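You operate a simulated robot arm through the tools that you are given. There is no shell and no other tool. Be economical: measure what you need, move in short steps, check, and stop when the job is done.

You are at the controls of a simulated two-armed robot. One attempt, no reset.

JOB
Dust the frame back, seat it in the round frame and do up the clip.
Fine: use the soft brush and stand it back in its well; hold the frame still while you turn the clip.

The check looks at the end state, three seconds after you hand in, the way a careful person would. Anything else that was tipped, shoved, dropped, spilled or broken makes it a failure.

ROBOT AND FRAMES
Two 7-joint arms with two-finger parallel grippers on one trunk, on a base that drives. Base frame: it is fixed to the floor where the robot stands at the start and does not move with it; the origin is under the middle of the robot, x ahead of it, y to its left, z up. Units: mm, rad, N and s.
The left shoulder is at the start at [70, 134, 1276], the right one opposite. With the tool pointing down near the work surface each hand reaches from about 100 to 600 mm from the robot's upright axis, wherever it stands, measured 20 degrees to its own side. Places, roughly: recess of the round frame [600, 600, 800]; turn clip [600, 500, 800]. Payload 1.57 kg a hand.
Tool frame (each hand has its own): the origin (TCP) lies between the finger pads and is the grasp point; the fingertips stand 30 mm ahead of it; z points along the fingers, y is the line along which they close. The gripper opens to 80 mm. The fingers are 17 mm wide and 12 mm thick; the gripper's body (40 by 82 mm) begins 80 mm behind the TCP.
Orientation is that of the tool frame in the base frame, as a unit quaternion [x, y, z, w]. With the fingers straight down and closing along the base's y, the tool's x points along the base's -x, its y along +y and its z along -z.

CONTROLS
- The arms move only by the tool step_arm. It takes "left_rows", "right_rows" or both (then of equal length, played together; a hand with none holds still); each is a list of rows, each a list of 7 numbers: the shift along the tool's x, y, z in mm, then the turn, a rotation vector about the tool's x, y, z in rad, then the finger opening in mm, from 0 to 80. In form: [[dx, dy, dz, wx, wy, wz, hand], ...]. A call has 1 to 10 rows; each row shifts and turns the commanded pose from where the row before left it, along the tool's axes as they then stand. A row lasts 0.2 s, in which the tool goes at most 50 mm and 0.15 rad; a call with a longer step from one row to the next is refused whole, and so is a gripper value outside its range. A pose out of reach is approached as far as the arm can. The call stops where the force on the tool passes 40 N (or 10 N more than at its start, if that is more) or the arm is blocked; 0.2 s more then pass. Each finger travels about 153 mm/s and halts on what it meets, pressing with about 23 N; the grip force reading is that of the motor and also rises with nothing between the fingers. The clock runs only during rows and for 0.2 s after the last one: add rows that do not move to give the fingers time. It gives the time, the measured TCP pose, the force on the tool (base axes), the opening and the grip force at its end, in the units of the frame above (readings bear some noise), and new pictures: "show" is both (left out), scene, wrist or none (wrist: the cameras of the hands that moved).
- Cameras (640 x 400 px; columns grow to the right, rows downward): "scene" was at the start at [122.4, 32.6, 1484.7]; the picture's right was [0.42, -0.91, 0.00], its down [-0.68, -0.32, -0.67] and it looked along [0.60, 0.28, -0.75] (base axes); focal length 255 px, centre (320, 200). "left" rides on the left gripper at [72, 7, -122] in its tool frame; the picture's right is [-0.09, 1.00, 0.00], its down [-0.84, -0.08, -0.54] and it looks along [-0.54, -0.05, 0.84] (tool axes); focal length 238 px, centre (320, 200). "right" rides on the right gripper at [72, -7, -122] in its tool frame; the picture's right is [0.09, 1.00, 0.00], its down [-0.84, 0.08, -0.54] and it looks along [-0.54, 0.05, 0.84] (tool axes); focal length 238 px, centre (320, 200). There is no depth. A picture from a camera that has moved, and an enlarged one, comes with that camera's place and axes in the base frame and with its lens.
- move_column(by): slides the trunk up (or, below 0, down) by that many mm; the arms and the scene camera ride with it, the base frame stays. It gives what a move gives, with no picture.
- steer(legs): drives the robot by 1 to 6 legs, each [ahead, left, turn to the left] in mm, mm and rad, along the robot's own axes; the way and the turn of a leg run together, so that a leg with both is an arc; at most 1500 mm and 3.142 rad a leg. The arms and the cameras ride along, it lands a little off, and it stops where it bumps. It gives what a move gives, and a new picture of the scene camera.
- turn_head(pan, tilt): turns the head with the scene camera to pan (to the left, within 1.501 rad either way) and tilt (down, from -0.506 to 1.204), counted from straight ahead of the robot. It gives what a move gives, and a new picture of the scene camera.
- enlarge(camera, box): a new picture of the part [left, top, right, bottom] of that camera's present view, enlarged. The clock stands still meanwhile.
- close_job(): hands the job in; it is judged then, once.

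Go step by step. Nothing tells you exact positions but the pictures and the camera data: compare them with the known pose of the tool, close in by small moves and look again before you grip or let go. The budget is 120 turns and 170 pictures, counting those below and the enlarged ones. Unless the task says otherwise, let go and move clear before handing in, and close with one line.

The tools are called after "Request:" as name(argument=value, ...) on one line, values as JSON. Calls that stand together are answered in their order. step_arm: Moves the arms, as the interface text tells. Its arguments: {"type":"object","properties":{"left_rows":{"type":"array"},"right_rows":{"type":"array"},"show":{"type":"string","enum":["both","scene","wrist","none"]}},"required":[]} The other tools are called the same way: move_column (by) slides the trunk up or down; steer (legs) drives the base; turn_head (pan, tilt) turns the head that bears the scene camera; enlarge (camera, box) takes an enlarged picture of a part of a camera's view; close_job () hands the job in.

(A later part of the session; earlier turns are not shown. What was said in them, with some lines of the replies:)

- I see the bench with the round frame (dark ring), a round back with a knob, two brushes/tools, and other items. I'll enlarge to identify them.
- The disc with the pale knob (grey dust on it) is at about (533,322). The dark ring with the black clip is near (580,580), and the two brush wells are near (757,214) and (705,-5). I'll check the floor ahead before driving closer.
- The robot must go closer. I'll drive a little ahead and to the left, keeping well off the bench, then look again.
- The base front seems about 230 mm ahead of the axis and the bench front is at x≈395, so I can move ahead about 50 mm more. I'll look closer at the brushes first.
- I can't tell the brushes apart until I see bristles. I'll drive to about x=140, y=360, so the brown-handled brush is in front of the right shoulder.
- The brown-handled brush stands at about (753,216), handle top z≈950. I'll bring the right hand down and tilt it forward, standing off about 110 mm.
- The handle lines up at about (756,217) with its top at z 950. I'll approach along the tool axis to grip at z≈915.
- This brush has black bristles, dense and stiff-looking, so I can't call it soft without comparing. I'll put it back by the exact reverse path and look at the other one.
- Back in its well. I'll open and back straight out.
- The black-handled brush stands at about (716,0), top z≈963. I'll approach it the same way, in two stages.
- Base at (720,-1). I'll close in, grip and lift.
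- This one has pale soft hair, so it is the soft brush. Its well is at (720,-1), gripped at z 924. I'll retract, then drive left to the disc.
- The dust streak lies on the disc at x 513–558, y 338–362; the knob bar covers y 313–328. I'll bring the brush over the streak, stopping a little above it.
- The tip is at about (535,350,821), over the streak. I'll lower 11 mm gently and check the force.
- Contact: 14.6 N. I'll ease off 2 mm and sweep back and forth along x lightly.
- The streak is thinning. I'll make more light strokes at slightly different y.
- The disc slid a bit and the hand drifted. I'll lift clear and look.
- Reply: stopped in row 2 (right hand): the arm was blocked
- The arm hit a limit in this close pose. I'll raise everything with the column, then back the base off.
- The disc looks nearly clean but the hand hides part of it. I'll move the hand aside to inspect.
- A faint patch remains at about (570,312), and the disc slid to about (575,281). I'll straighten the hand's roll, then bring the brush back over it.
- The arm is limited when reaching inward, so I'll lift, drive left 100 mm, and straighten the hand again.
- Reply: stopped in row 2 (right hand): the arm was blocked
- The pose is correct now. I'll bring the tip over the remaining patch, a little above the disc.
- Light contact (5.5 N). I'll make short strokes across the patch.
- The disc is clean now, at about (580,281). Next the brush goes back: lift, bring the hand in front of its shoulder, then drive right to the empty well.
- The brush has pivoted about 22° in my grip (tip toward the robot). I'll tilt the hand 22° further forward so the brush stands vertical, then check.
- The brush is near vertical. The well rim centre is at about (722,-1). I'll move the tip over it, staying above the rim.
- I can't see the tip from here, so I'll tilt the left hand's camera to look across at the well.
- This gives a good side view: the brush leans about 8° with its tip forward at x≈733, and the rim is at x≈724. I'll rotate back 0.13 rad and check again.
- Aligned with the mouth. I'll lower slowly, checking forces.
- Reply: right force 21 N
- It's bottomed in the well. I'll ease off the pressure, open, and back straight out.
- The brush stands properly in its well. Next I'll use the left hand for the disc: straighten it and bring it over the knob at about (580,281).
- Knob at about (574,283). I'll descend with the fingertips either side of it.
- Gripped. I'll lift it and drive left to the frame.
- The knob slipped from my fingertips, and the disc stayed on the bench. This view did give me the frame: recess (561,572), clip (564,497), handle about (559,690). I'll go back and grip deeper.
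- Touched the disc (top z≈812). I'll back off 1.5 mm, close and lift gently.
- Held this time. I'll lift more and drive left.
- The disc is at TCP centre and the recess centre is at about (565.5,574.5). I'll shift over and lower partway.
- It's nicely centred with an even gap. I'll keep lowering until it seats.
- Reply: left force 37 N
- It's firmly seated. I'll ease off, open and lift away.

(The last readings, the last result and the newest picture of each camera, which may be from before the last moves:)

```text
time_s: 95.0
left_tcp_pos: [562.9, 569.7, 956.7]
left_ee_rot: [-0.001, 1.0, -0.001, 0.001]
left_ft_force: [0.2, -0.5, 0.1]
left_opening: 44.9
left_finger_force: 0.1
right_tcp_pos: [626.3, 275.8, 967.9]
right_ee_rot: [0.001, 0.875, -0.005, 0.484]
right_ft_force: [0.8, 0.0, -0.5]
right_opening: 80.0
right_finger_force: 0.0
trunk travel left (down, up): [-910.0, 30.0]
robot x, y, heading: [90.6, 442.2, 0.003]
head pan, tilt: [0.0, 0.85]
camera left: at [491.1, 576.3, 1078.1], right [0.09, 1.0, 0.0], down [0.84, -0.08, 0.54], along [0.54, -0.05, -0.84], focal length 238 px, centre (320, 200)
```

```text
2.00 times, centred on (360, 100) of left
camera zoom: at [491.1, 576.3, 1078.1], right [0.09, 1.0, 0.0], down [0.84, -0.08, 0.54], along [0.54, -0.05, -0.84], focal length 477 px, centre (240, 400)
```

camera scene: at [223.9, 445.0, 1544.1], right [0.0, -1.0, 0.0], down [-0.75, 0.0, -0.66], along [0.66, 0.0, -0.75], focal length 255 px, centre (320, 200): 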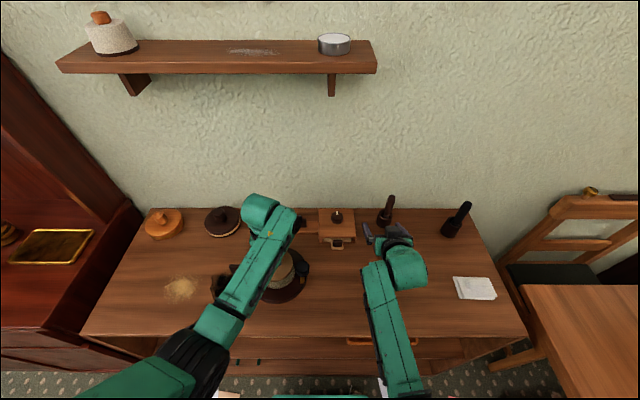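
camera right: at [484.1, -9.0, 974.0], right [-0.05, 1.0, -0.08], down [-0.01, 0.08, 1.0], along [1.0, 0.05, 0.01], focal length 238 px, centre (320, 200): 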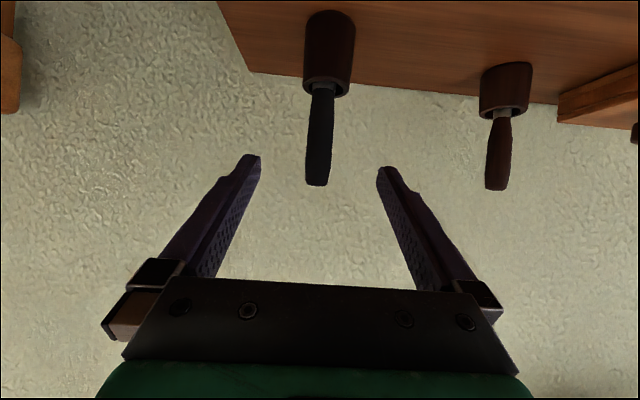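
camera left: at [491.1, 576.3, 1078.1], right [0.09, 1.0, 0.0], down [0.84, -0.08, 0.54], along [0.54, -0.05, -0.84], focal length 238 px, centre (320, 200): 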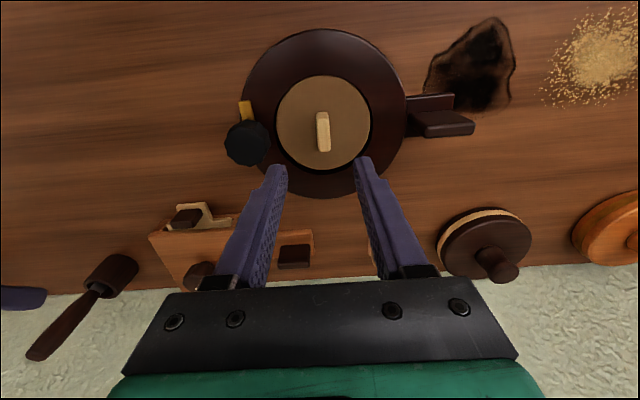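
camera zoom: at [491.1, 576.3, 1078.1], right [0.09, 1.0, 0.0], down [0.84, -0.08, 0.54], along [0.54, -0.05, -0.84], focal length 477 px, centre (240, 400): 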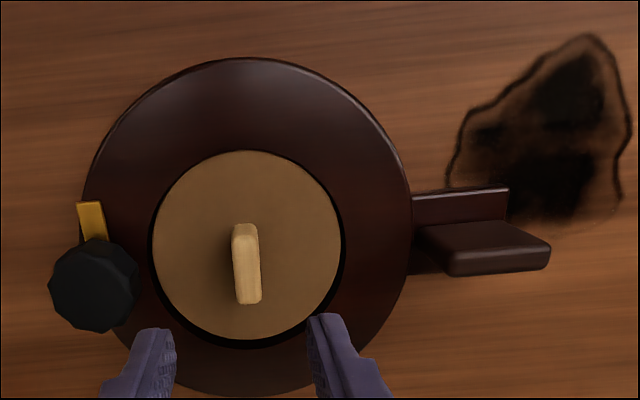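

The disc is seated in the recess. The clip knob is at about (565,497), its gold tongue pointing toward −x, and a quarter turn clockwise from above will put it over the disc. I'll drive left so the left hand can hold the handle and the right hand the clip.

Request:
steer(legs=[[20, 165, 0]])

Request:
step_arm(left_rows=[[0, -10, 0, 0, 0, 0.15, 60], [0, -10, 0, 0, 0, 0.15, 60], [0, 0, 0, 0, 0, 0.15, 60], [0, 0, 0, 0, 0, 0.15, 60], [0, 0, 0, 0, 0, 0.15, 60], [0, 0, 0, 0, 0, 0.15, 60], [0, 0, 0, 0, 0, 0.15, 60], [0, 0, 0, 0, 0, 0.15, 60], [0, 0, 0, 0, 0, 0.15, 60], [0, 0, 0, 0, 0, 0.15, 60]], show="none")

Request:
step_arm(left_rows=[[0, 0, 0, 0, 0, 0.07, 60], [0, 0, 0, 0, 0, 0, 60]], show="both")

```text
time_s: 96.5
left_tcp_pos: [581.0, 737.8, 956.8]
left_ee_rot: [-0.003, 1.0, 0.002, 0.0]
left_ft_force: [0.3, 0.0, 0.9]
left_opening: 45.0
left_finger_force: 0.0
right_tcp_pos: [646.0, 441.4, 967.9]
right_ee_rot: [-0.001, 0.875, -0.001, 0.484]
right_ft_force: [0.4, 0.7, 0.4]
right_opening: 80.0
right_finger_force: 0.0
trunk travel left (down, up): [-910.0, 30.0]
robot x, y, heading: [114.1, 609.6, 0.008]
head pan, tilt: [0.0, 0.85]
camera scene: at [242.7, 609.2, 1544.1], right [0.01, -1.0, 0.0], down [-0.75, 0.0, -0.66], along [0.66, 0.01, -0.75], focal length 255 px, centre (320, 200)
```

scene: 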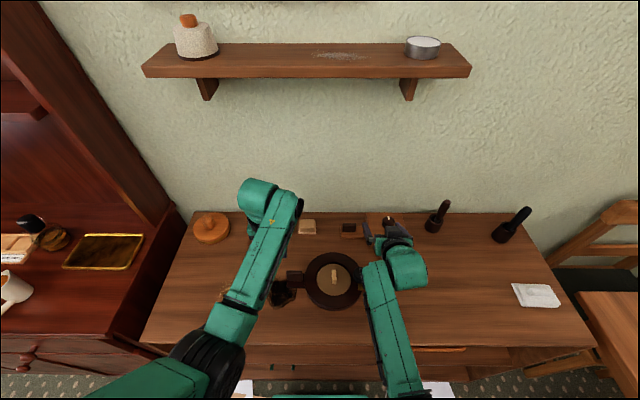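

```text
time_s: 98.7
left_tcp_pos: [580.5, 719.0, 956.4]
left_ee_rot: [0.68, 0.733, 0.0, 0.001]
left_ft_force: [0.3, -0.1, 0.5]
left_opening: 60.2
left_finger_force: 0.0
right_tcp_pos: [646.1, 445.9, 967.3]
right_ee_rot: [-0.001, 0.875, -0.003, 0.484]
right_ft_force: [0.7, -0.4, 0.0]
right_opening: 80.2
right_finger_force: 0.1
trunk travel left (down, up): [-910.0, 30.0]
robot x, y, heading: [114.9, 615.5, 0.009]
head pan, tilt: [0.0, 0.85]
```

```text
time_s: 99.2
left_tcp_pos: [579.5, 718.4, 956.4]
left_ee_rot: [0.705, 0.71, 0.0, 0.001]
left_ft_force: [-0.4, 0.5, 0.0]
left_opening: 60.2
left_finger_force: 0.1
right_tcp_pos: [647.2, 444.3, 968.0]
right_ee_rot: [-0.002, 0.875, -0.002, 0.484]
right_ft_force: [-0.6, 0.3, 0.4]
right_opening: 79.8
right_finger_force: 0.1
trunk travel left (down, up): [-910.0, 30.0]
robot x, y, heading: [115.3, 611.1, 0.007]
head pan, tilt: [0.0, 0.85]
camera scene: at [243.1, 612.9, 1544.1], right [0.01, -1.0, 0.0], down [-0.75, -0.01, -0.66], along [0.66, 0.01, -0.75], focal length 255 px, centre (320, 200)
camera left: at [585.7, 790.9, 1078.2], right [1.0, -0.09, 0.0], down [-0.07, -0.84, 0.54], along [-0.05, -0.54, -0.84], focal length 238 px, centre (320, 200)
```

scene: 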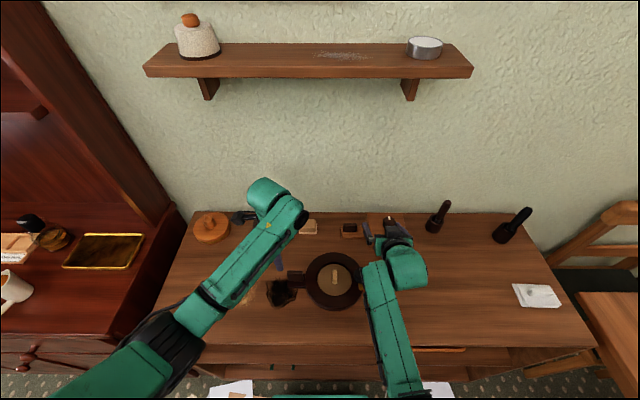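
left: 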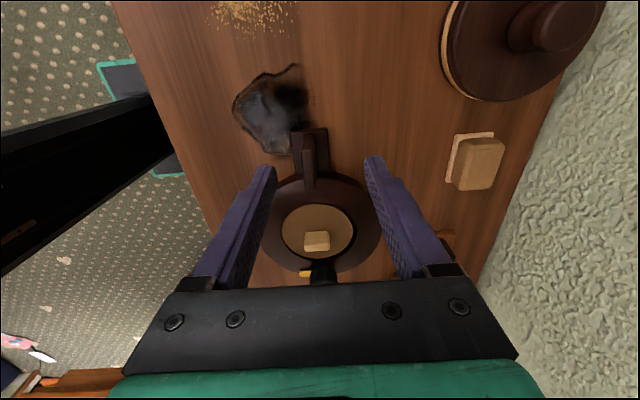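

Request:
enlarge(camera="left", box=[230, 110, 400, 216])

Request:
enlarge(camera="scene", box=[260, 240, 372, 310])

```text
3.76 times, centred on (315, 163) of left
camera zoom: at [585.7, 790.9, 1078.2], right [1.0, -0.09, 0.0], down [-0.07, -0.84, 0.54], along [-0.05, -0.54, -0.84], focal length 897 px, centre (339, 339)
```

zoom: 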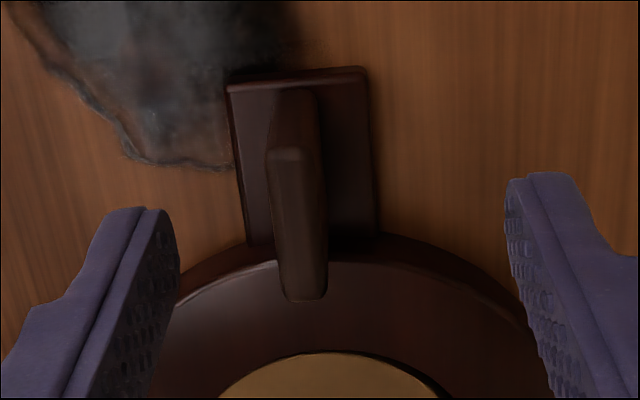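

```text
5.71 times, centred on (316, 275) of scene
camera zoom: at [243.1, 612.9, 1544.1], right [0.01, -1.0, 0.0], down [-0.75, -0.01, -0.66], along [0.66, 0.01, -0.75], focal length 1456 px, centre (343, -229)
```

zoom: 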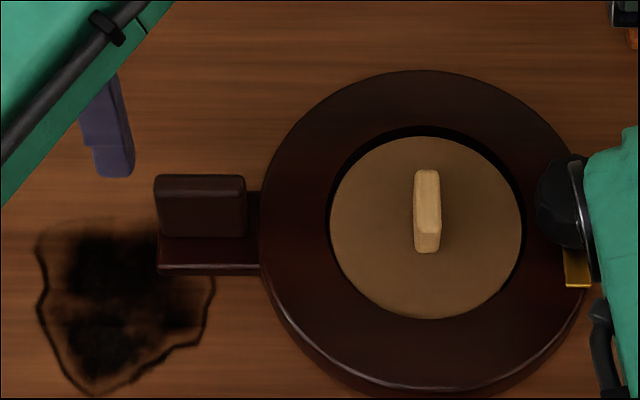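

The handle is an upright plate, thin along x, at about (565,684), top z≈850. I'll bring the left hand over it.

Request:
step_arm(left_rows=[[-17, -7, 0, 0, 0, 0, 60], [-17, -7, 0, 0, 0, 0, 60], [0, 0, 22, 0, 0, 0, 60], [0, 0, 22, 0, 0, 0, 60], [0, 0, 0, 0, 0, 0, 60]], show="wrist")

Request:
enlarge(camera="left", box=[230, 110, 400, 216])

```text
time_s: 100.5
left_tcp_pos: [567.3, 688.5, 911.2]
left_ee_rot: [0.705, 0.71, 0.001, 0.0]
left_ft_force: [-0.7, -0.7, 0.1]
left_opening: 59.8
left_finger_force: 0.1
right_tcp_pos: [645.9, 443.2, 968.8]
right_ee_rot: [-0.002, 0.876, -0.002, 0.482]
right_ft_force: [0.7, -1.1, -0.4]
right_opening: 80.0
right_finger_force: 0.1
trunk travel left (down, up): [-910.0, 30.0]
robot x, y, heading: [110.1, 612.7, 0.007]
head pan, tilt: [0.0, 0.85]
camera left: at [572.8, 759.6, 1032.4], right [1.0, -0.08, 0.0], down [-0.07, -0.84, 0.54], along [-0.04, -0.54, -0.84], focal length 238 px, centre (320, 200)
```

left: 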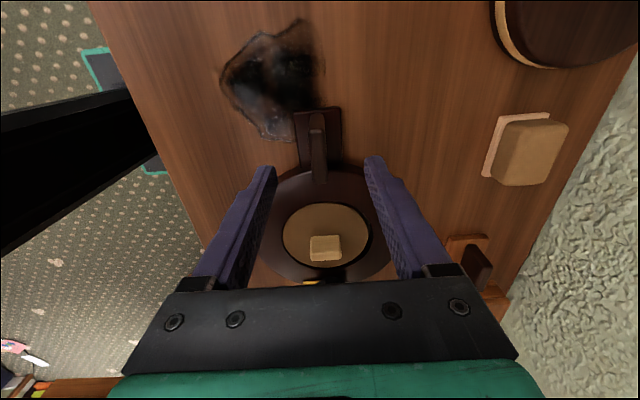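

```text
3.76 times, centred on (315, 163) of left
camera zoom: at [572.8, 759.6, 1032.4], right [1.0, -0.08, 0.0], down [-0.07, -0.84, 0.54], along [-0.04, -0.54, -0.84], focal length 897 px, centre (339, 339)
```

zoom: 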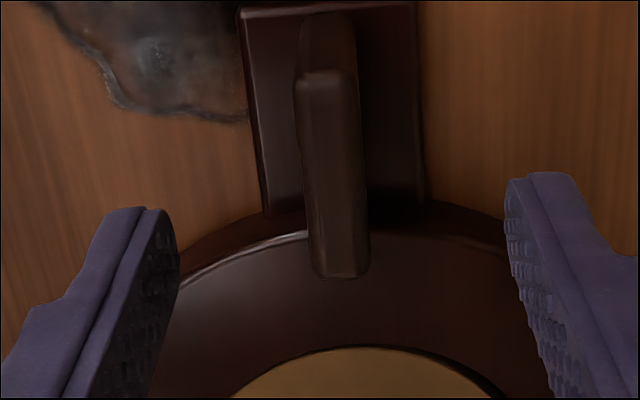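

Centred. I'll descend so the fingertips straddle the plate above its base, then close.

Request:
step_arm(left_rows=[[-2, -1, 20, 0, 0, 0, 60], [-2, 0, 20, 0, 0, 0, 60], [0, 0, 10, 0, 0, 0, 60], [0, 0, 0, 0, 0, 0, 60]], show="wrist")

Request:
enlarge(camera="left", box=[230, 110, 400, 216])

```text
time_s: 101.5
left_tcp_pos: [565.0, 680.1, 861.9]
left_ee_rot: [0.705, 0.709, 0.0, 0.0]
left_ft_force: [0.7, 0.4, -0.2]
left_opening: 59.9
left_finger_force: 0.0
right_tcp_pos: [645.9, 443.4, 967.6]
right_ee_rot: [-0.002, 0.875, -0.002, 0.483]
right_ft_force: [-0.7, -0.5, -0.4]
right_opening: 80.0
right_finger_force: 0.1
trunk travel left (down, up): [-910.0, 30.0]
robot x, y, heading: [112.5, 613.9, 0.009]
head pan, tilt: [0.0, 0.85]
camera left: at [570.5, 752.2, 983.9], right [1.0, -0.08, 0.0], down [-0.07, -0.84, 0.54], along [-0.04, -0.54, -0.84], focal length 238 px, centre (320, 200)
```

left: 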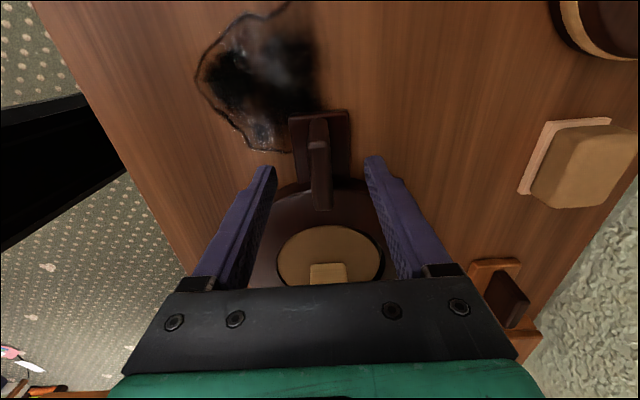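

```text
3.76 times, centred on (315, 163) of left
camera zoom: at [570.5, 752.2, 983.9], right [1.0, -0.08, 0.0], down [-0.07, -0.84, 0.54], along [-0.04, -0.54, -0.84], focal length 897 px, centre (339, 339)
```

zoom: 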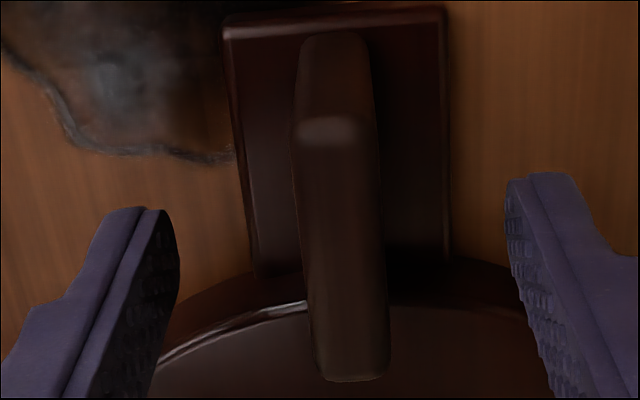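

Request:
step_arm(left_rows=[[0, 0, 5, 0, 0, 0, 60], [0, 0, 0, 0, 0, 0, 40], [0, 0, 0, 0, 0, 0, 25], [0, 0, 0, 0, 0, 0, 18], [0, 0, 0, 0, 0, 0, 5], [0, 0, 0, 0, 0, 0, 5], [0, 0, 0, 0, 0, 0, 5]], show="wrist")

```text
time_s: 103.0
left_tcp_pos: [565.0, 682.1, 856.2]
left_ee_rot: [0.704, 0.711, 0.001, 0.001]
left_ft_force: [1.0, 0.9, 1.4]
left_opening: 12.9
left_finger_force: 23.2
right_tcp_pos: [647.0, 444.7, 968.5]
right_ee_rot: [-0.001, 0.875, -0.003, 0.483]
right_ft_force: [-0.2, 0.2, -0.6]
right_opening: 79.6
right_finger_force: 0.0
trunk travel left (down, up): [-910.0, 30.0]
robot x, y, heading: [113.5, 613.7, 0.006]
head pan, tilt: [0.0, 0.85]
camera left: at [570.6, 752.5, 978.6], right [1.0, -0.08, 0.0], down [-0.07, -0.84, 0.54], along [-0.04, -0.54, -0.84], focal length 238 px, centre (320, 200)
```

left: 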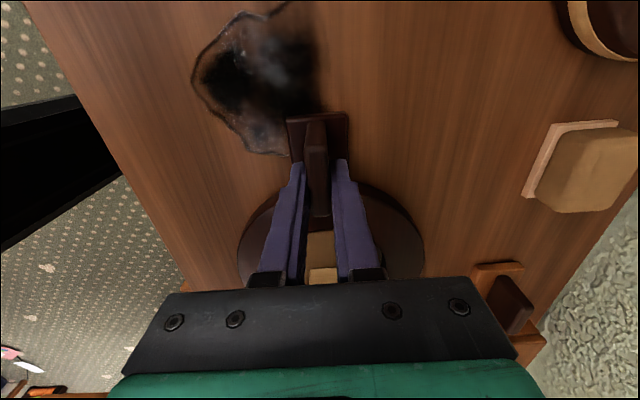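

The handle is held. Next I'll bring the right hand upright above the clip.

Request:
step_arm(right_rows=[[9, 10, -42, 0, 0, 0, 80], [9, 10, -42, 0, 0, 0, 80], [0, 0, 0, 0, 0.144, 0, 80], [0, 0, 0, 0, 0.144, 0, 80], [0, 0, 0, 0, 0.144, 0, 80], [0, 0, 0, 0, 0.144, 0, 80], [0, 0, 0, 0, 0.144, 0, 80], [0, 0, 0, 0, 0.144, 0, 80], [0, 0, 0, 0, 0.144, 0, 80], [0, 0, 0, 0, 0, 0, 80]])

```text
time_s: 105.2
left_tcp_pos: [566.0, 681.2, 856.3]
left_ee_rot: [0.704, 0.71, 0.0, 0.0]
left_ft_force: [0.5, 0.6, 0.8]
left_opening: 12.7
left_finger_force: 23.4
right_tcp_pos: [563.6, 425.4, 993.3]
right_ee_rot: [0.015, 0.999, -0.044, -0.004]
right_ft_force: [0.4, -0.4, 0.0]
right_opening: 79.8
right_finger_force: 0.0
trunk travel left (down, up): [-910.0, 30.0]
robot x, y, heading: [109.7, 612.3, 0.009]
head pan, tilt: [0.0, 0.85]
camera scene: at [243.2, 612.8, 1544.1], right [0.01, -1.0, 0.0], down [-0.75, -0.01, -0.66], along [0.66, 0.01, -0.75], focal length 255 px, centre (320, 200)
camera right: at [493.2, 431.3, 1116.3], right [-0.06, 0.99, -0.09], down [0.84, 0.1, 0.53], along [0.53, -0.04, -0.84], focal length 238 px, centre (320, 200)
```

scene: 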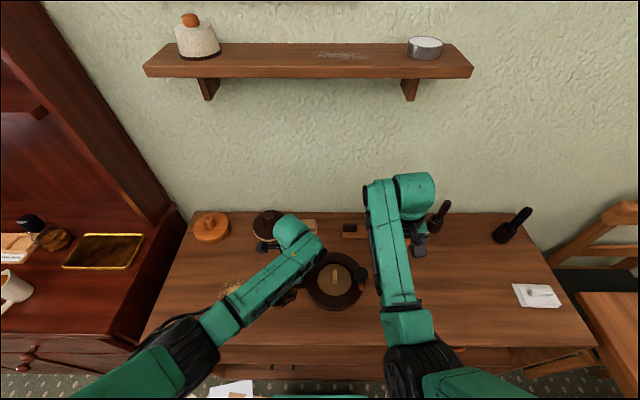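
right: 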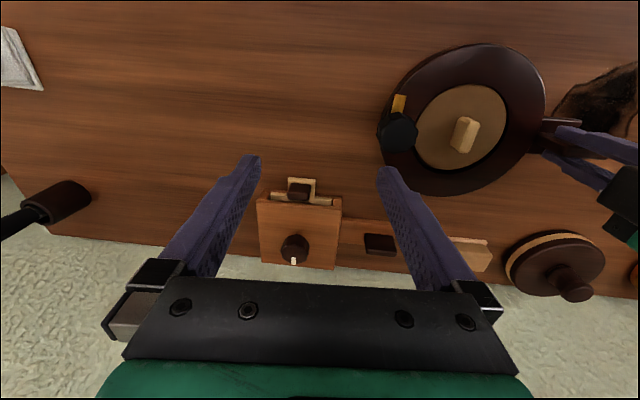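

The right hand stopped short in y. I'll try correcting the roll and moving left.

Request:
step_arm(right_rows=[[0, 10, 0, -0.044, 0, -0.015, 80], [0, 15, 0, -0.044, 0, -0.015, 80], [0, 0, 0, 0, 0, 0, 80], [0, 0, 0, 0, 0, 0, 80]], show="none")

```text
time_s: 106.2
left_tcp_pos: [565.5, 680.4, 856.8]
left_ee_rot: [0.704, 0.71, 0.001, 0.0]
left_ft_force: [1.4, 0.1, 1.8]
left_opening: 13.0
left_finger_force: 23.0
right_tcp_pos: [567.8, 431.6, 992.8]
right_ee_rot: [0.006, 1.0, -0.019, 0.0]
right_ft_force: [-0.6, 0.0, 0.0]
right_opening: 80.0
right_finger_force: 0.1
trunk travel left (down, up): [-910.0, 30.0]
robot x, y, heading: [112.5, 608.2, 0.007]
head pan, tilt: [0.0, 0.85]
```

A joint limit seems to be holding it. I'll rise toward the starting posture and move inward there.

Request:
step_arm(right_rows=[[0, 0, -45, 0, 0, 0, 80], [0, 0, -45, 0, 0, 0, 80], [0, 0, -45, 0, 0, 0, 80], [0, 0, -45, 0, 0, 0, 80], [0, 20, 0, 0, 0, 0, 80], [0, 20, 0, 0, 0, 0, 80], [0, 20, 0, 0, 0, 0, 80], [0, 0, 0, 0, 0, 0, 80]], show="scene")

```text
time_s: 106.6
left_tcp_pos: [565.4, 680.7, 856.0]
left_ee_rot: [0.704, 0.71, 0.001, -0.001]
left_ft_force: [0.5, -0.1, 2.3]
left_opening: 12.6
left_finger_force: 22.9
right_tcp_pos: [571.5, 411.6, 1015.1]
right_ee_rot: [0.018, 0.999, -0.039, 0.004]
right_ft_force: [-0.3, -0.1, 0.2]
right_opening: 79.8
right_finger_force: 0.1
right hand out of reach, approached as far as the arm can: row 1
trunk travel left (down, up): [-910.0, 30.0]
robot x, y, heading: [113.7, 613.4, 0.01]
head pan, tilt: [0.0, 0.85]
stopped in row 1 (right hand): the arm was blocked; the commanded pose is now the measured one
camera scene: at [242.9, 612.9, 1544.1], right [0.01, -1.0, 0.0], down [-0.75, -0.01, -0.66], along [0.66, 0.01, -0.75], focal length 255 px, centre (320, 200)
```

scene: 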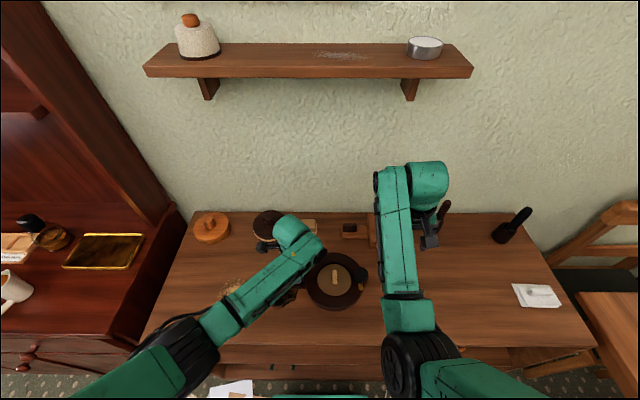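

Rising made it worse, so a wrist joint is likely at its limit. I'll yaw the hand outboard, which I need for the turn anyway, and see if it frees up.

Request:
step_arm(right_rows=[[0, 0, 15, -0.04, 0, -0.12, 80], [0, 0, 10, -0.03, 0, -0.15, 80], [0, 0, 0, 0, 0, -0.15, 80], [0, 0, 0, 0, 0, -0.15, 80], [0, 0, 0, 0, 0, -0.15, 80], [0, 0, 0, 0, 0, -0.15, 80], [0, 0, 0, 0, 0, 0, 80]], show="none")

```text
refused: row 2 steps farther than a row can; nothing moved
```

Request:
step_arm(right_rows=[[0, 0, 15, -0.04, 0, -0.12, 80], [0, 0, 10, -0.03, 0, -0.14, 80], [0, 0, 0, 0, 0, -0.15, 80], [0, 0, 0, 0, 0, -0.15, 80], [0, 0, 0, 0, 0, -0.15, 80], [0, 0, 0, 0, 0, -0.15, 80], [0, 0, 0, 0, 0, 0, 80]], show="none")

```text
time_s: 108.2
left_tcp_pos: [564.6, 681.0, 856.4]
left_ee_rot: [0.704, 0.71, 0.001, 0.001]
left_ft_force: [-0.2, -0.3, 2.6]
left_opening: 12.5
left_finger_force: 22.3
right_tcp_pos: [571.5, 410.9, 988.6]
right_ee_rot: [-0.402, 0.916, -0.003, -0.001]
right_ft_force: [0.8, -0.7, 0.1]
right_opening: 80.1
right_finger_force: 0.1
trunk travel left (down, up): [-910.0, 30.0]
robot x, y, heading: [114.3, 613.9, 0.006]
head pan, tilt: [0.0, 0.85]
```

It tracks well with yaw. Now I'll move inward toward the clip.

Request:
step_arm(right_rows=[[-14.8, 15.6, 0, 0, 0, 0, 80], [-14.8, 15.6, 0, 0, 0, 0, 80], [-14.8, 15.6, 0, 0, 0, 0, 80], [-14.8, 15.6, 0, 0, 0, 0, 80], [0, 0, 0, 0, 0, 0, 80]], show="wrist")

```text
time_s: 109.4
left_tcp_pos: [565.7, 681.0, 856.3]
left_ee_rot: [0.704, 0.711, 0.001, 0.001]
left_ft_force: [-0.1, 0.0, 3.2]
left_opening: 13.1
left_finger_force: 22.9
right_tcp_pos: [567.3, 494.8, 986.7]
right_ee_rot: [-0.399, 0.917, -0.003, -0.002]
right_ft_force: [0.2, -1.4, 0.2]
right_opening: 79.8
right_finger_force: 0.1
trunk travel left (down, up): [-910.0, 30.0]
robot x, y, heading: [116.1, 611.4, 0.008]
head pan, tilt: [0.0, 0.85]
camera right: at [522.7, 438.8, 1110.6], right [-0.79, 0.61, 0.0], down [0.51, 0.67, 0.54], along [0.33, 0.42, -0.84], focal length 238 px, centre (320, 200)
```

right: 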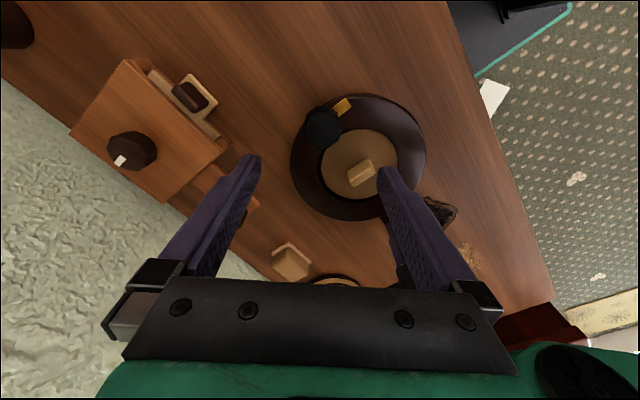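

The yaw freed it. I'll yaw further outboard so the whole quarter turn stays in range, then look down at the clip.

Request:
step_arm(right_rows=[[0, 0, 0, 0, 0, -0.14, 80], [0, 0, 0, 0, 0, -0.14, 80], [0, 0, 0, 0, 0, -0.14, 80], [0, 0, 0, 0, 0, -0.14, 80], [0, 0, 0, 0, 0, -0.14, 80], [0, 0, 0, 0, 0, -0.14, 80], [0, 0, 0, 0, 0, -0.14, 80], [0, 0, 0, 0, 0, -0.14, 80], [0, 0, 40, 0, 0, 0, 80], [0, 0, 0, 0, 0, 0, 80]], show="both")

Request:
enlarge(camera="right", box=[200, 40, 440, 190])

```text
time_s: 111.6
left_tcp_pos: [564.2, 681.9, 857.1]
left_ee_rot: [0.704, 0.71, 0.001, 0.001]
left_ft_force: [0.3, -0.1, 4.3]
left_opening: 12.6
left_finger_force: 22.5
right_tcp_pos: [565.5, 495.6, 949.4]
right_ee_rot: [0.827, -0.563, 0.002, 0.004]
right_ft_force: [0.4, -0.7, -0.4]
right_opening: 79.7
right_finger_force: 0.1
trunk travel left (down, up): [-910.0, 30.0]
robot x, y, heading: [116.2, 611.5, 0.007]
head pan, tilt: [0.0, 0.85]
camera scene: at [242.7, 612.7, 1544.2], right [0.01, -1.0, 0.0], down [-0.75, -0.01, -0.66], along [0.66, 0.01, -0.75], focal length 255 px, centre (320, 200)
camera right: at [598.3, 430.3, 1073.7], right [-0.89, -0.45, 0.0], down [-0.38, 0.76, 0.54], along [-0.24, 0.48, -0.84], focal length 238 px, centre (320, 200)
```

scene: 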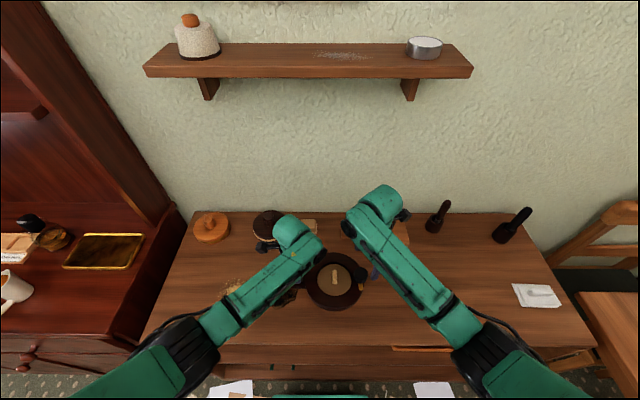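
right: 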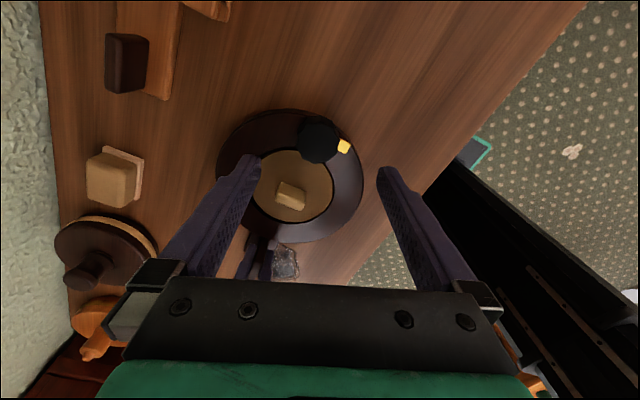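

```text
2.67 times, centred on (320, 115) of right
camera zoom: at [598.3, 430.3, 1073.7], right [-0.89, -0.45, 0.0], down [-0.38, 0.76, 0.54], along [-0.24, 0.48, -0.84], focal length 636 px, centre (320, 427)
```

zoom: 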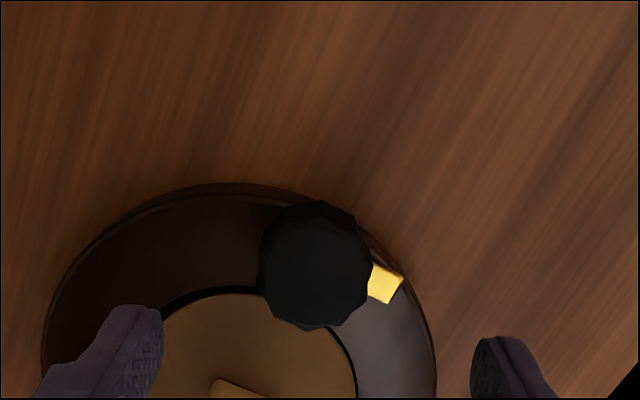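

The clip knob is at (566.5,497), about 40 mm across. I'll descend around it.

Request:
step_arm(right_rows=[[-0.8, -1.9, 30, 0, 0, 0, 80], [0, 0, 30, 0, 0, 0, 80], [0, 0, 10, 0, 0, 0, 80], [0, 0, 0, 0, 0, 0, 80]], show="wrist")

Request:
enlarge(camera="right", box=[200, 70, 440, 220])

```text
time_s: 112.6
left_tcp_pos: [565.1, 682.0, 856.3]
left_ee_rot: [0.704, 0.711, 0.001, 0.0]
left_ft_force: [0.1, -0.6, 3.7]
left_opening: 12.7
left_finger_force: 22.8
right_tcp_pos: [568.8, 497.4, 879.7]
right_ee_rot: [0.825, -0.565, 0.002, 0.003]
right_ft_force: [0.0, -0.2, 0.2]
right_opening: 80.1
right_finger_force: 0.1
trunk travel left (down, up): [-910.0, 30.0]
robot x, y, heading: [113.3, 611.7, 0.006]
head pan, tilt: [0.0, 0.85]
camera right: at [600.8, 432.2, 1002.9], right [-0.89, -0.45, 0.0], down [-0.38, 0.76, 0.54], along [-0.24, 0.48, -0.84], focal length 238 px, centre (320, 200)
```

right: 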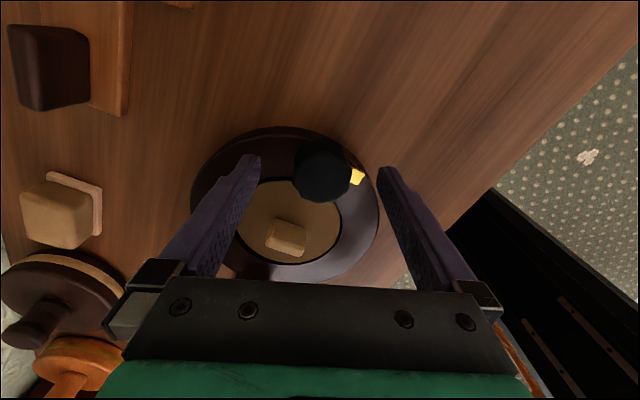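

```text
2.67 times, centred on (320, 145) of right
camera zoom: at [600.8, 432.2, 1002.9], right [-0.89, -0.45, 0.0], down [-0.38, 0.76, 0.54], along [-0.24, 0.48, -0.84], focal length 636 px, centre (320, 347)
```

zoom: 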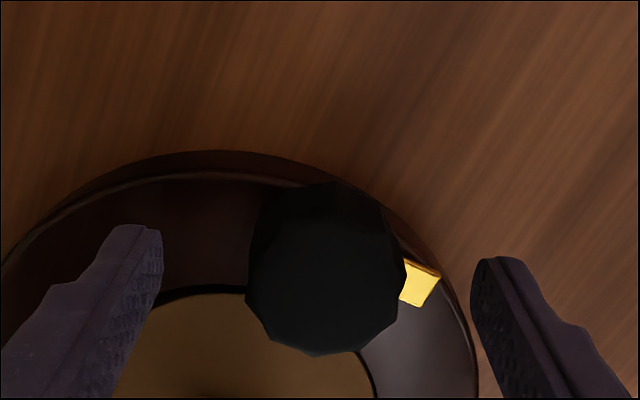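

Request:
step_arm(right_rows=[[0, 2, 7, 0, 0, 0, 80], [0, 0, 7, 0, 0, 0, 80], [0, 0, 0, 0, 0, 0, 80]], show="none")

Request:
step_arm(right_rows=[[0, 0, 0, 0, 0, 0, 60], [0, 0, 0, 0, 0, 0, 50], [0, 0, 0, 0, 0, 0, 44], [0, 0, 0, 0, 0, 0, 40], [0, 0, 0, 0, 0, 0, 30], [0, 0, 0, 0, 0, 0, 30]], show="wrist")

```text
time_s: 113.4
left_tcp_pos: [564.2, 681.0, 855.9]
left_ee_rot: [0.704, 0.71, 0.001, 0.0]
left_ft_force: [0.7, 0.1, 3.5]
left_opening: 13.1
left_finger_force: 23.0
right_tcp_pos: [565.6, 496.6, 866.0]
right_ee_rot: [0.826, -0.564, 0.003, 0.004]
right_ft_force: [-0.3, -0.2, 0.9]
right_opening: 80.0
right_finger_force: 0.0
trunk travel left (down, up): [-910.0, 30.0]
robot x, y, heading: [115.1, 612.5, 0.01]
head pan, tilt: [0.0, 0.85]
```

```text
time_s: 114.8
left_tcp_pos: [565.6, 681.0, 856.1]
left_ee_rot: [0.704, 0.71, 0.001, 0.001]
left_ft_force: [-2.1, -0.3, 3.6]
left_opening: 12.8
left_finger_force: 22.7
right_tcp_pos: [566.7, 495.5, 866.3]
right_ee_rot: [0.826, -0.564, 0.002, 0.003]
right_ft_force: [2.2, 1.2, -0.4]
right_opening: 39.5
right_finger_force: 23.3
trunk travel left (down, up): [-910.0, 30.0]
robot x, y, heading: [111.3, 615.3, 0.007]
head pan, tilt: [0.0, 0.85]
camera right: at [598.8, 431.5, 989.5], right [-0.89, -0.45, 0.0], down [-0.38, 0.76, 0.54], along [-0.24, 0.48, -0.84], focal length 238 px, centre (320, 200)
```

right: 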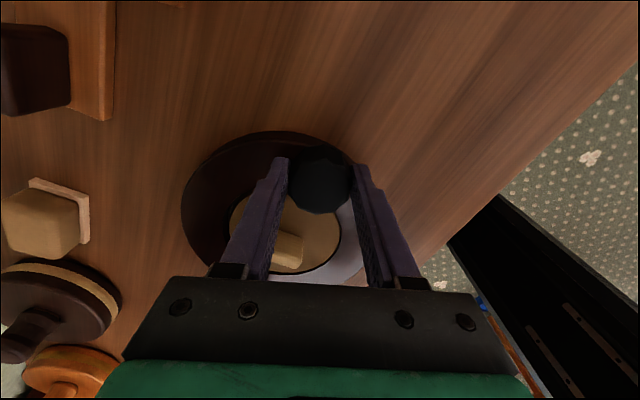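

The knob is gripped (39.5 mm) and the left hand is holding the handle. I'll turn clockwise, half way first.

Request:
step_arm(right_rows=[[0, 0, 0, 0, 0, 0.14, 30], [0, 0, 0, 0, 0, 0.14, 30], [0, 0, 0, 0, 0, 0.14, 30], [0, 0, 0, 0, 0, 0.14, 30], [0, 0, 0, 0, 0, 0.14, 30], [0, 0, 0, 0, 0, 0, 30]], show="wrist")

Request:
enlarge(camera="scene", box=[290, 240, 386, 310])

```text
time_s: 116.2
left_tcp_pos: [562.6, 681.9, 856.8]
left_ee_rot: [0.704, 0.71, 0.001, 0.001]
left_ft_force: [1.9, -4.4, -3.6]
left_opening: 12.9
left_finger_force: 23.1
right_tcp_pos: [565.5, 497.0, 865.8]
right_ee_rot: [-0.581, 0.814, -0.003, -0.002]
right_ft_force: [-6.0, 6.3, 11.5]
right_opening: 39.6
right_finger_force: 22.6
trunk travel left (down, up): [-910.0, 30.0]
robot x, y, heading: [115.5, 611.7, 0.009]
head pan, tilt: [0.0, 0.85]
camera right: at [547.9, 426.0, 989.4], right [-0.97, 0.24, 0.0], down [0.2, 0.82, 0.54], along [0.13, 0.52, -0.84], focal length 238 px, centre (320, 200)
```

right: 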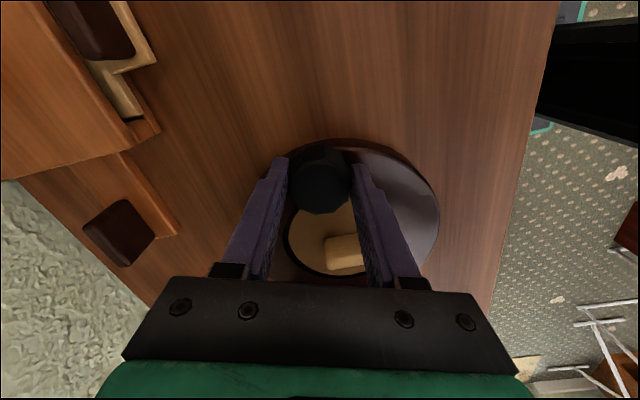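

```text
5.71 times, centred on (338, 275) of scene
camera zoom: at [240.8, 613.7, 1544.3], right [0.01, -1.0, 0.0], down [-0.75, -0.01, -0.66], along [0.66, 0.0, -0.75], focal length 1456 px, centre (217, -229)
```

zoom: 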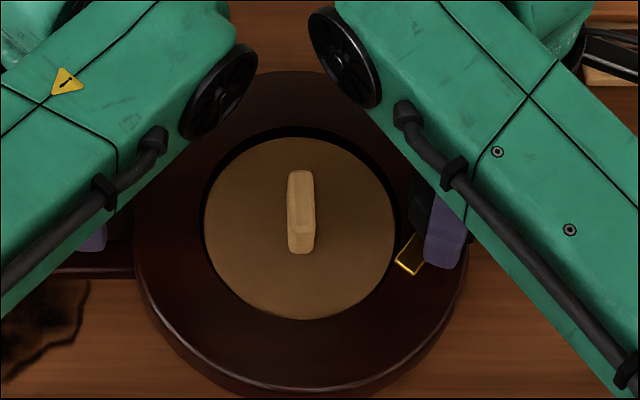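

The tongue is swinging toward the disc. I'll turn the rest.

Request:
step_arm(right_rows=[[0, 0, 0, 0, 0, 0.14, 30], [0, 0, 0, 0, 0, 0.14, 30], [0, 0, 0, 0, 0, 0.14, 30], [0, 0, 0, 0, 0, 0.14, 30], [0, 0, 0, 0, 0, 0.14, 30], [0, 0, 0, 0, 0, 0.14, 30], [0, 0, 0, 0, 0, 0.03, 30], [0, 0, 0, 0, 0, 0, 30]], show="wrist")

Request:
enlarge(camera="scene", box=[290, 240, 386, 310])

```text
time_s: 118.0
left_tcp_pos: [564.6, 680.7, 858.2]
left_ee_rot: [0.704, 0.71, 0.0, 0.003]
left_ft_force: [4.5, -15.9, 0.1]
left_opening: 13.1
left_finger_force: 23.5
right_tcp_pos: [564.5, 496.3, 865.2]
right_ee_rot: [-0.185, 0.983, -0.002, -0.001]
right_ft_force: [-8.1, 17.6, 7.4]
right_opening: 40.0
right_finger_force: 22.3
trunk travel left (down, up): [-910.0, 30.0]
robot x, y, heading: [112.2, 608.0, 0.01]
head pan, tilt: [0.0, 0.85]
camera right: at [500.7, 464.1, 989.1], right [-0.45, 0.89, 0.0], down [0.75, 0.38, 0.54], along [0.48, 0.24, -0.84], focal length 238 px, centre (320, 200)
```

right: 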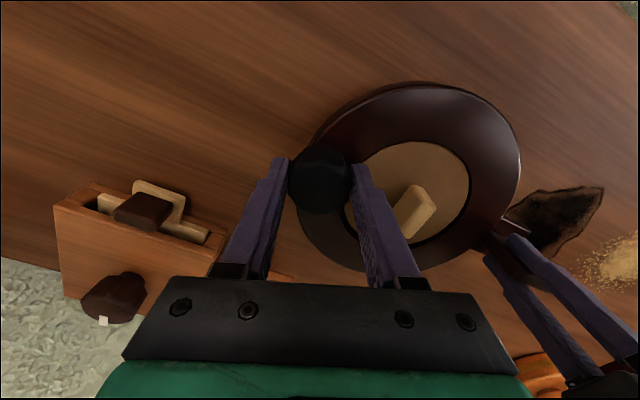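

```text
5.71 times, centred on (338, 275) of scene
camera zoom: at [241.3, 613.8, 1544.3], right [0.01, -1.0, 0.0], down [-0.75, -0.01, -0.66], along [0.66, 0.0, -0.75], focal length 1456 px, centre (217, -229)
```

zoom: 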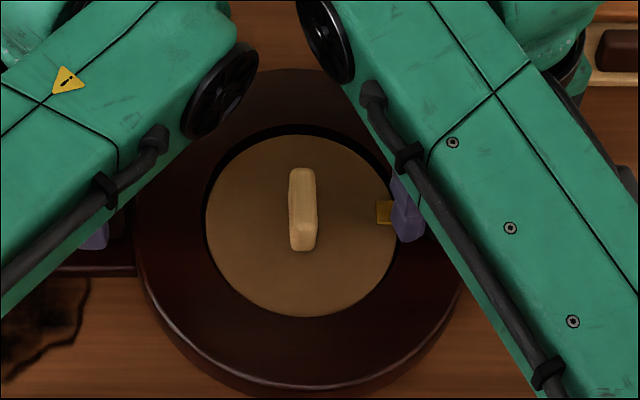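

The tongue now points at the disc and overlaps it. I'll relieve the strain between the hands, then release the clip and look.

Request:
step_arm(right_rows=[[-2, 1.2, 0, 0, 0, 0, 30], [0, 0, 0, 0, 0, 0, 30], [0, 0, 0, 0, 0, 0, 50], [0, 0, 0, 0, 0, 0, 70], [0, 0, 0, 0, 0, 0, 76], [0, 0, 0, 0, 0, 0, 76]], show="none")

Request:
step_arm(right_rows=[[0, 0, -25, 0, 0, 0, 76], [0, 0, -35, 0, 0, 0, 76], [0, 0, -35, 0, 0, 0, 76], [25, -25, 0, 0, 0, 0, 76], [25, -25, 0, 0, 0, 0, 76], [25, -25, 0, 0, 0, 0, 76], [0, 0, 0, 0, 0, 0, 76]], show="scene")

Request:
enlarge(camera="scene", box=[290, 240, 386, 310])

```text
time_s: 119.4
left_tcp_pos: [564.0, 682.6, 856.9]
left_ee_rot: [0.704, 0.71, 0.002, 0.0]
left_ft_force: [0.3, 4.0, 6.2]
left_opening: 12.9
left_finger_force: 23.1
right_tcp_pos: [568.7, 497.7, 864.9]
right_ee_rot: [-0.185, 0.983, -0.004, -0.001]
right_ft_force: [-0.1, -0.1, -0.6]
right_opening: 75.9
right_finger_force: 0.1
trunk travel left (down, up): [-910.0, 30.0]
robot x, y, heading: [113.0, 615.5, 0.012]
head pan, tilt: [0.0, 0.85]
```

```text
time_s: 121.0
left_tcp_pos: [564.1, 680.3, 855.9]
left_ee_rot: [0.705, 0.71, 0.0, 0.0]
left_ft_force: [-1.7, -2.4, 1.8]
left_opening: 12.9
left_finger_force: 23.0
right_tcp_pos: [524.0, 400.0, 960.4]
right_ee_rot: [-0.186, 0.983, -0.004, -0.002]
right_ft_force: [-0.3, 1.0, 0.8]
right_opening: 75.9
right_finger_force: 0.0
trunk travel left (down, up): [-910.0, 30.0]
robot x, y, heading: [114.7, 612.7, 0.005]
head pan, tilt: [0.0, 0.85]
camera scene: at [242.5, 612.4, 1544.1], right [0.01, -1.0, 0.0], down [-0.75, -0.01, -0.66], along [0.66, 0.01, -0.75], focal length 255 px, centre (320, 200)
```

scene: 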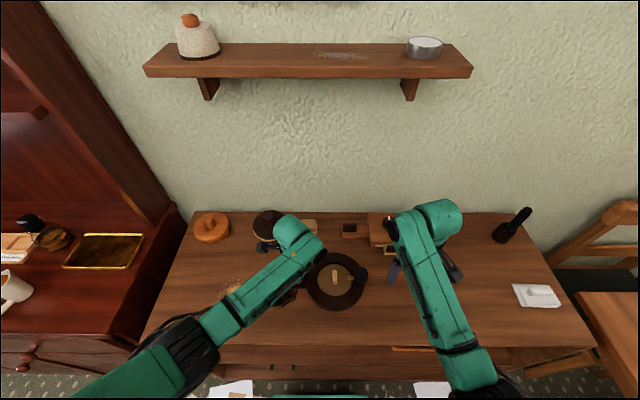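

```text
5.71 times, centred on (338, 275) of scene
camera zoom: at [242.5, 612.4, 1544.1], right [0.01, -1.0, 0.0], down [-0.75, -0.01, -0.66], along [0.66, 0.01, -0.75], focal length 1456 px, centre (217, -229)
```

zoom: 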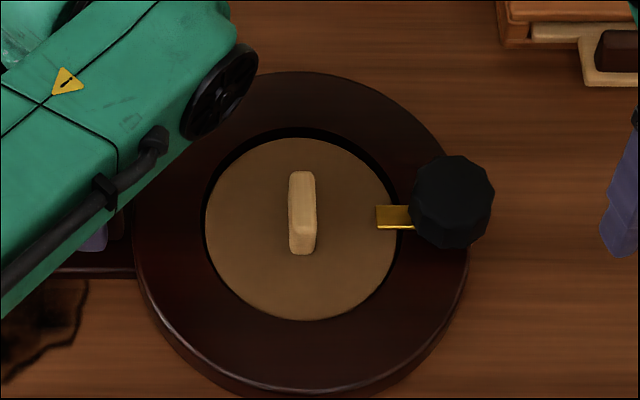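

The clip is done up across the disc. Now I'll release the handle and lift the left hand straight up.

Request:
step_arm(left_rows=[[0, 0, 0, 0, 0, 0, 20], [0, 0, 0, 0, 0, 0, 35], [0, 0, 0, 0, 0, 0, 50], [0, 0, 0, 0, 0, 0, 50], [0, 0, -25, 0, 0, 0, 50], [0, 0, -40, 0, 0, 0, 50], [0, 0, -40, 0, 0, 0, 50], [30, 0, -20, 0, 0, 0, 50], [40, 0, 0, 0, 0, 0, 50], [40, 0, 0, 0, 0, 0, 50]], show="none")

Request:
steer(legs=[[-120, 0, 0]])

Request:
enlarge(camera="scene", box=[260, 215, 400, 303])

Request:
enlarge(camera="scene", box=[360, 170, 580, 310])

```text
time_s: 123.2
left_tcp_pos: [562.8, 790.9, 982.1]
left_ee_rot: [0.705, 0.709, 0.0, 0.001]
left_ft_force: [-0.3, -0.2, -0.4]
left_opening: 50.0
left_finger_force: 0.0
right_tcp_pos: [525.6, 401.9, 960.3]
right_ee_rot: [-0.185, 0.983, -0.005, -0.002]
right_ft_force: [-0.4, 0.6, -0.7]
right_opening: 76.0
right_finger_force: 0.1
trunk travel left (down, up): [-910.0, 30.0]
robot x, y, heading: [113.0, 613.8, 0.01]
head pan, tilt: [0.0, 0.85]
```

```text
time_s: 124.5
left_tcp_pos: [446.4, 788.8, 981.5]
left_ee_rot: [0.704, 0.71, 0.0, -0.002]
left_ft_force: [-0.3, -0.1, -0.2]
left_opening: 50.0
left_finger_force: 0.0
right_tcp_pos: [409.1, 400.5, 959.2]
right_ee_rot: [-0.185, 0.983, -0.003, -0.001]
right_ft_force: [0.6, -0.3, 0.4]
right_opening: 75.9
right_finger_force: 0.0
trunk travel left (down, up): [-910.0, 30.0]
robot x, y, heading: [-1.0, 613.3, 0.007]
head pan, tilt: [0.0, 0.85]
camera scene: at [128.0, 612.1, 1543.8], right [0.01, -1.0, 0.0], down [-0.75, -0.01, -0.66], along [0.66, 0.01, -0.75], focal length 255 px, centre (320, 200)
```

scene: 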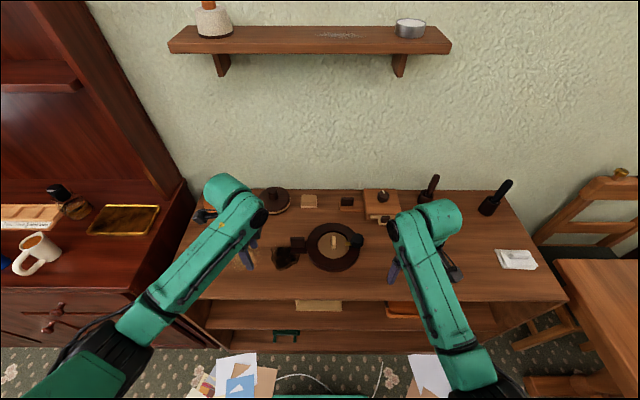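

```text
4.55 times, centred on (330, 259) of scene
camera zoom: at [128.0, 612.1, 1543.8], right [0.01, -1.0, 0.0], down [-0.75, -0.01, -0.66], along [0.66, 0.01, -0.75], focal length 1159 px, centre (274, -68)
```

zoom: 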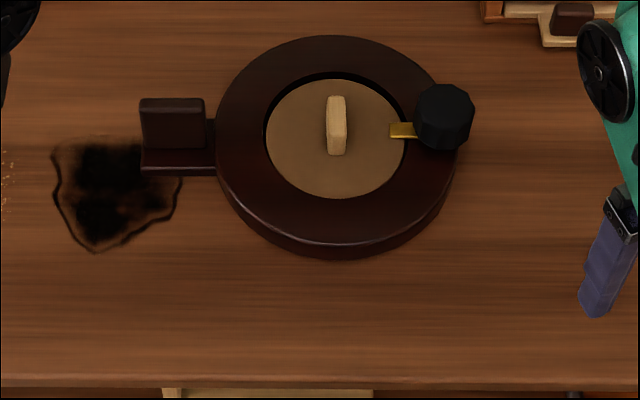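

```text
2.86 times, centred on (470, 240) of scene
camera zoom: at [128.0, 612.1, 1543.8], right [0.01, -1.0, 0.0], down [-0.75, -0.01, -0.66], along [0.66, 0.01, -0.75], focal length 728 px, centre (-109, 86)
```

zoom: 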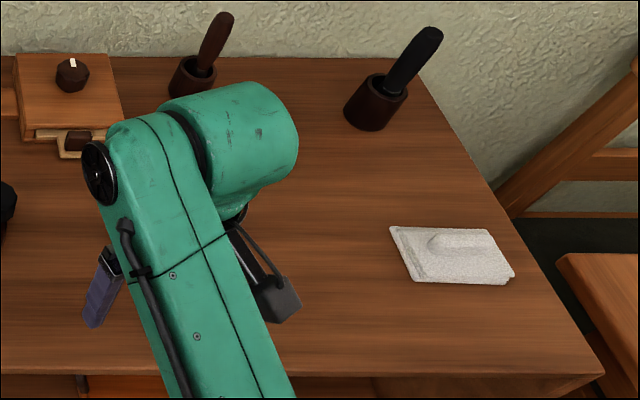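

The back is clean, sitting in the round frame with the clip across it. Both brushes stand in their wells and both hands are clear, so I'm handing in.

Request:
close_job()

```text
The job is handed in.
```

I dusted the back with the soft brush and stood the brush back in its well. The back is seated in the round frame, and I held the frame by its handle while turning the clip shut. While I was dusting, the back slid about 60 mm across the bench, and later it slipped from the gripper once with no harm I could see. I also briefly lifted the other brush to tell the two apart and put it back in its well.
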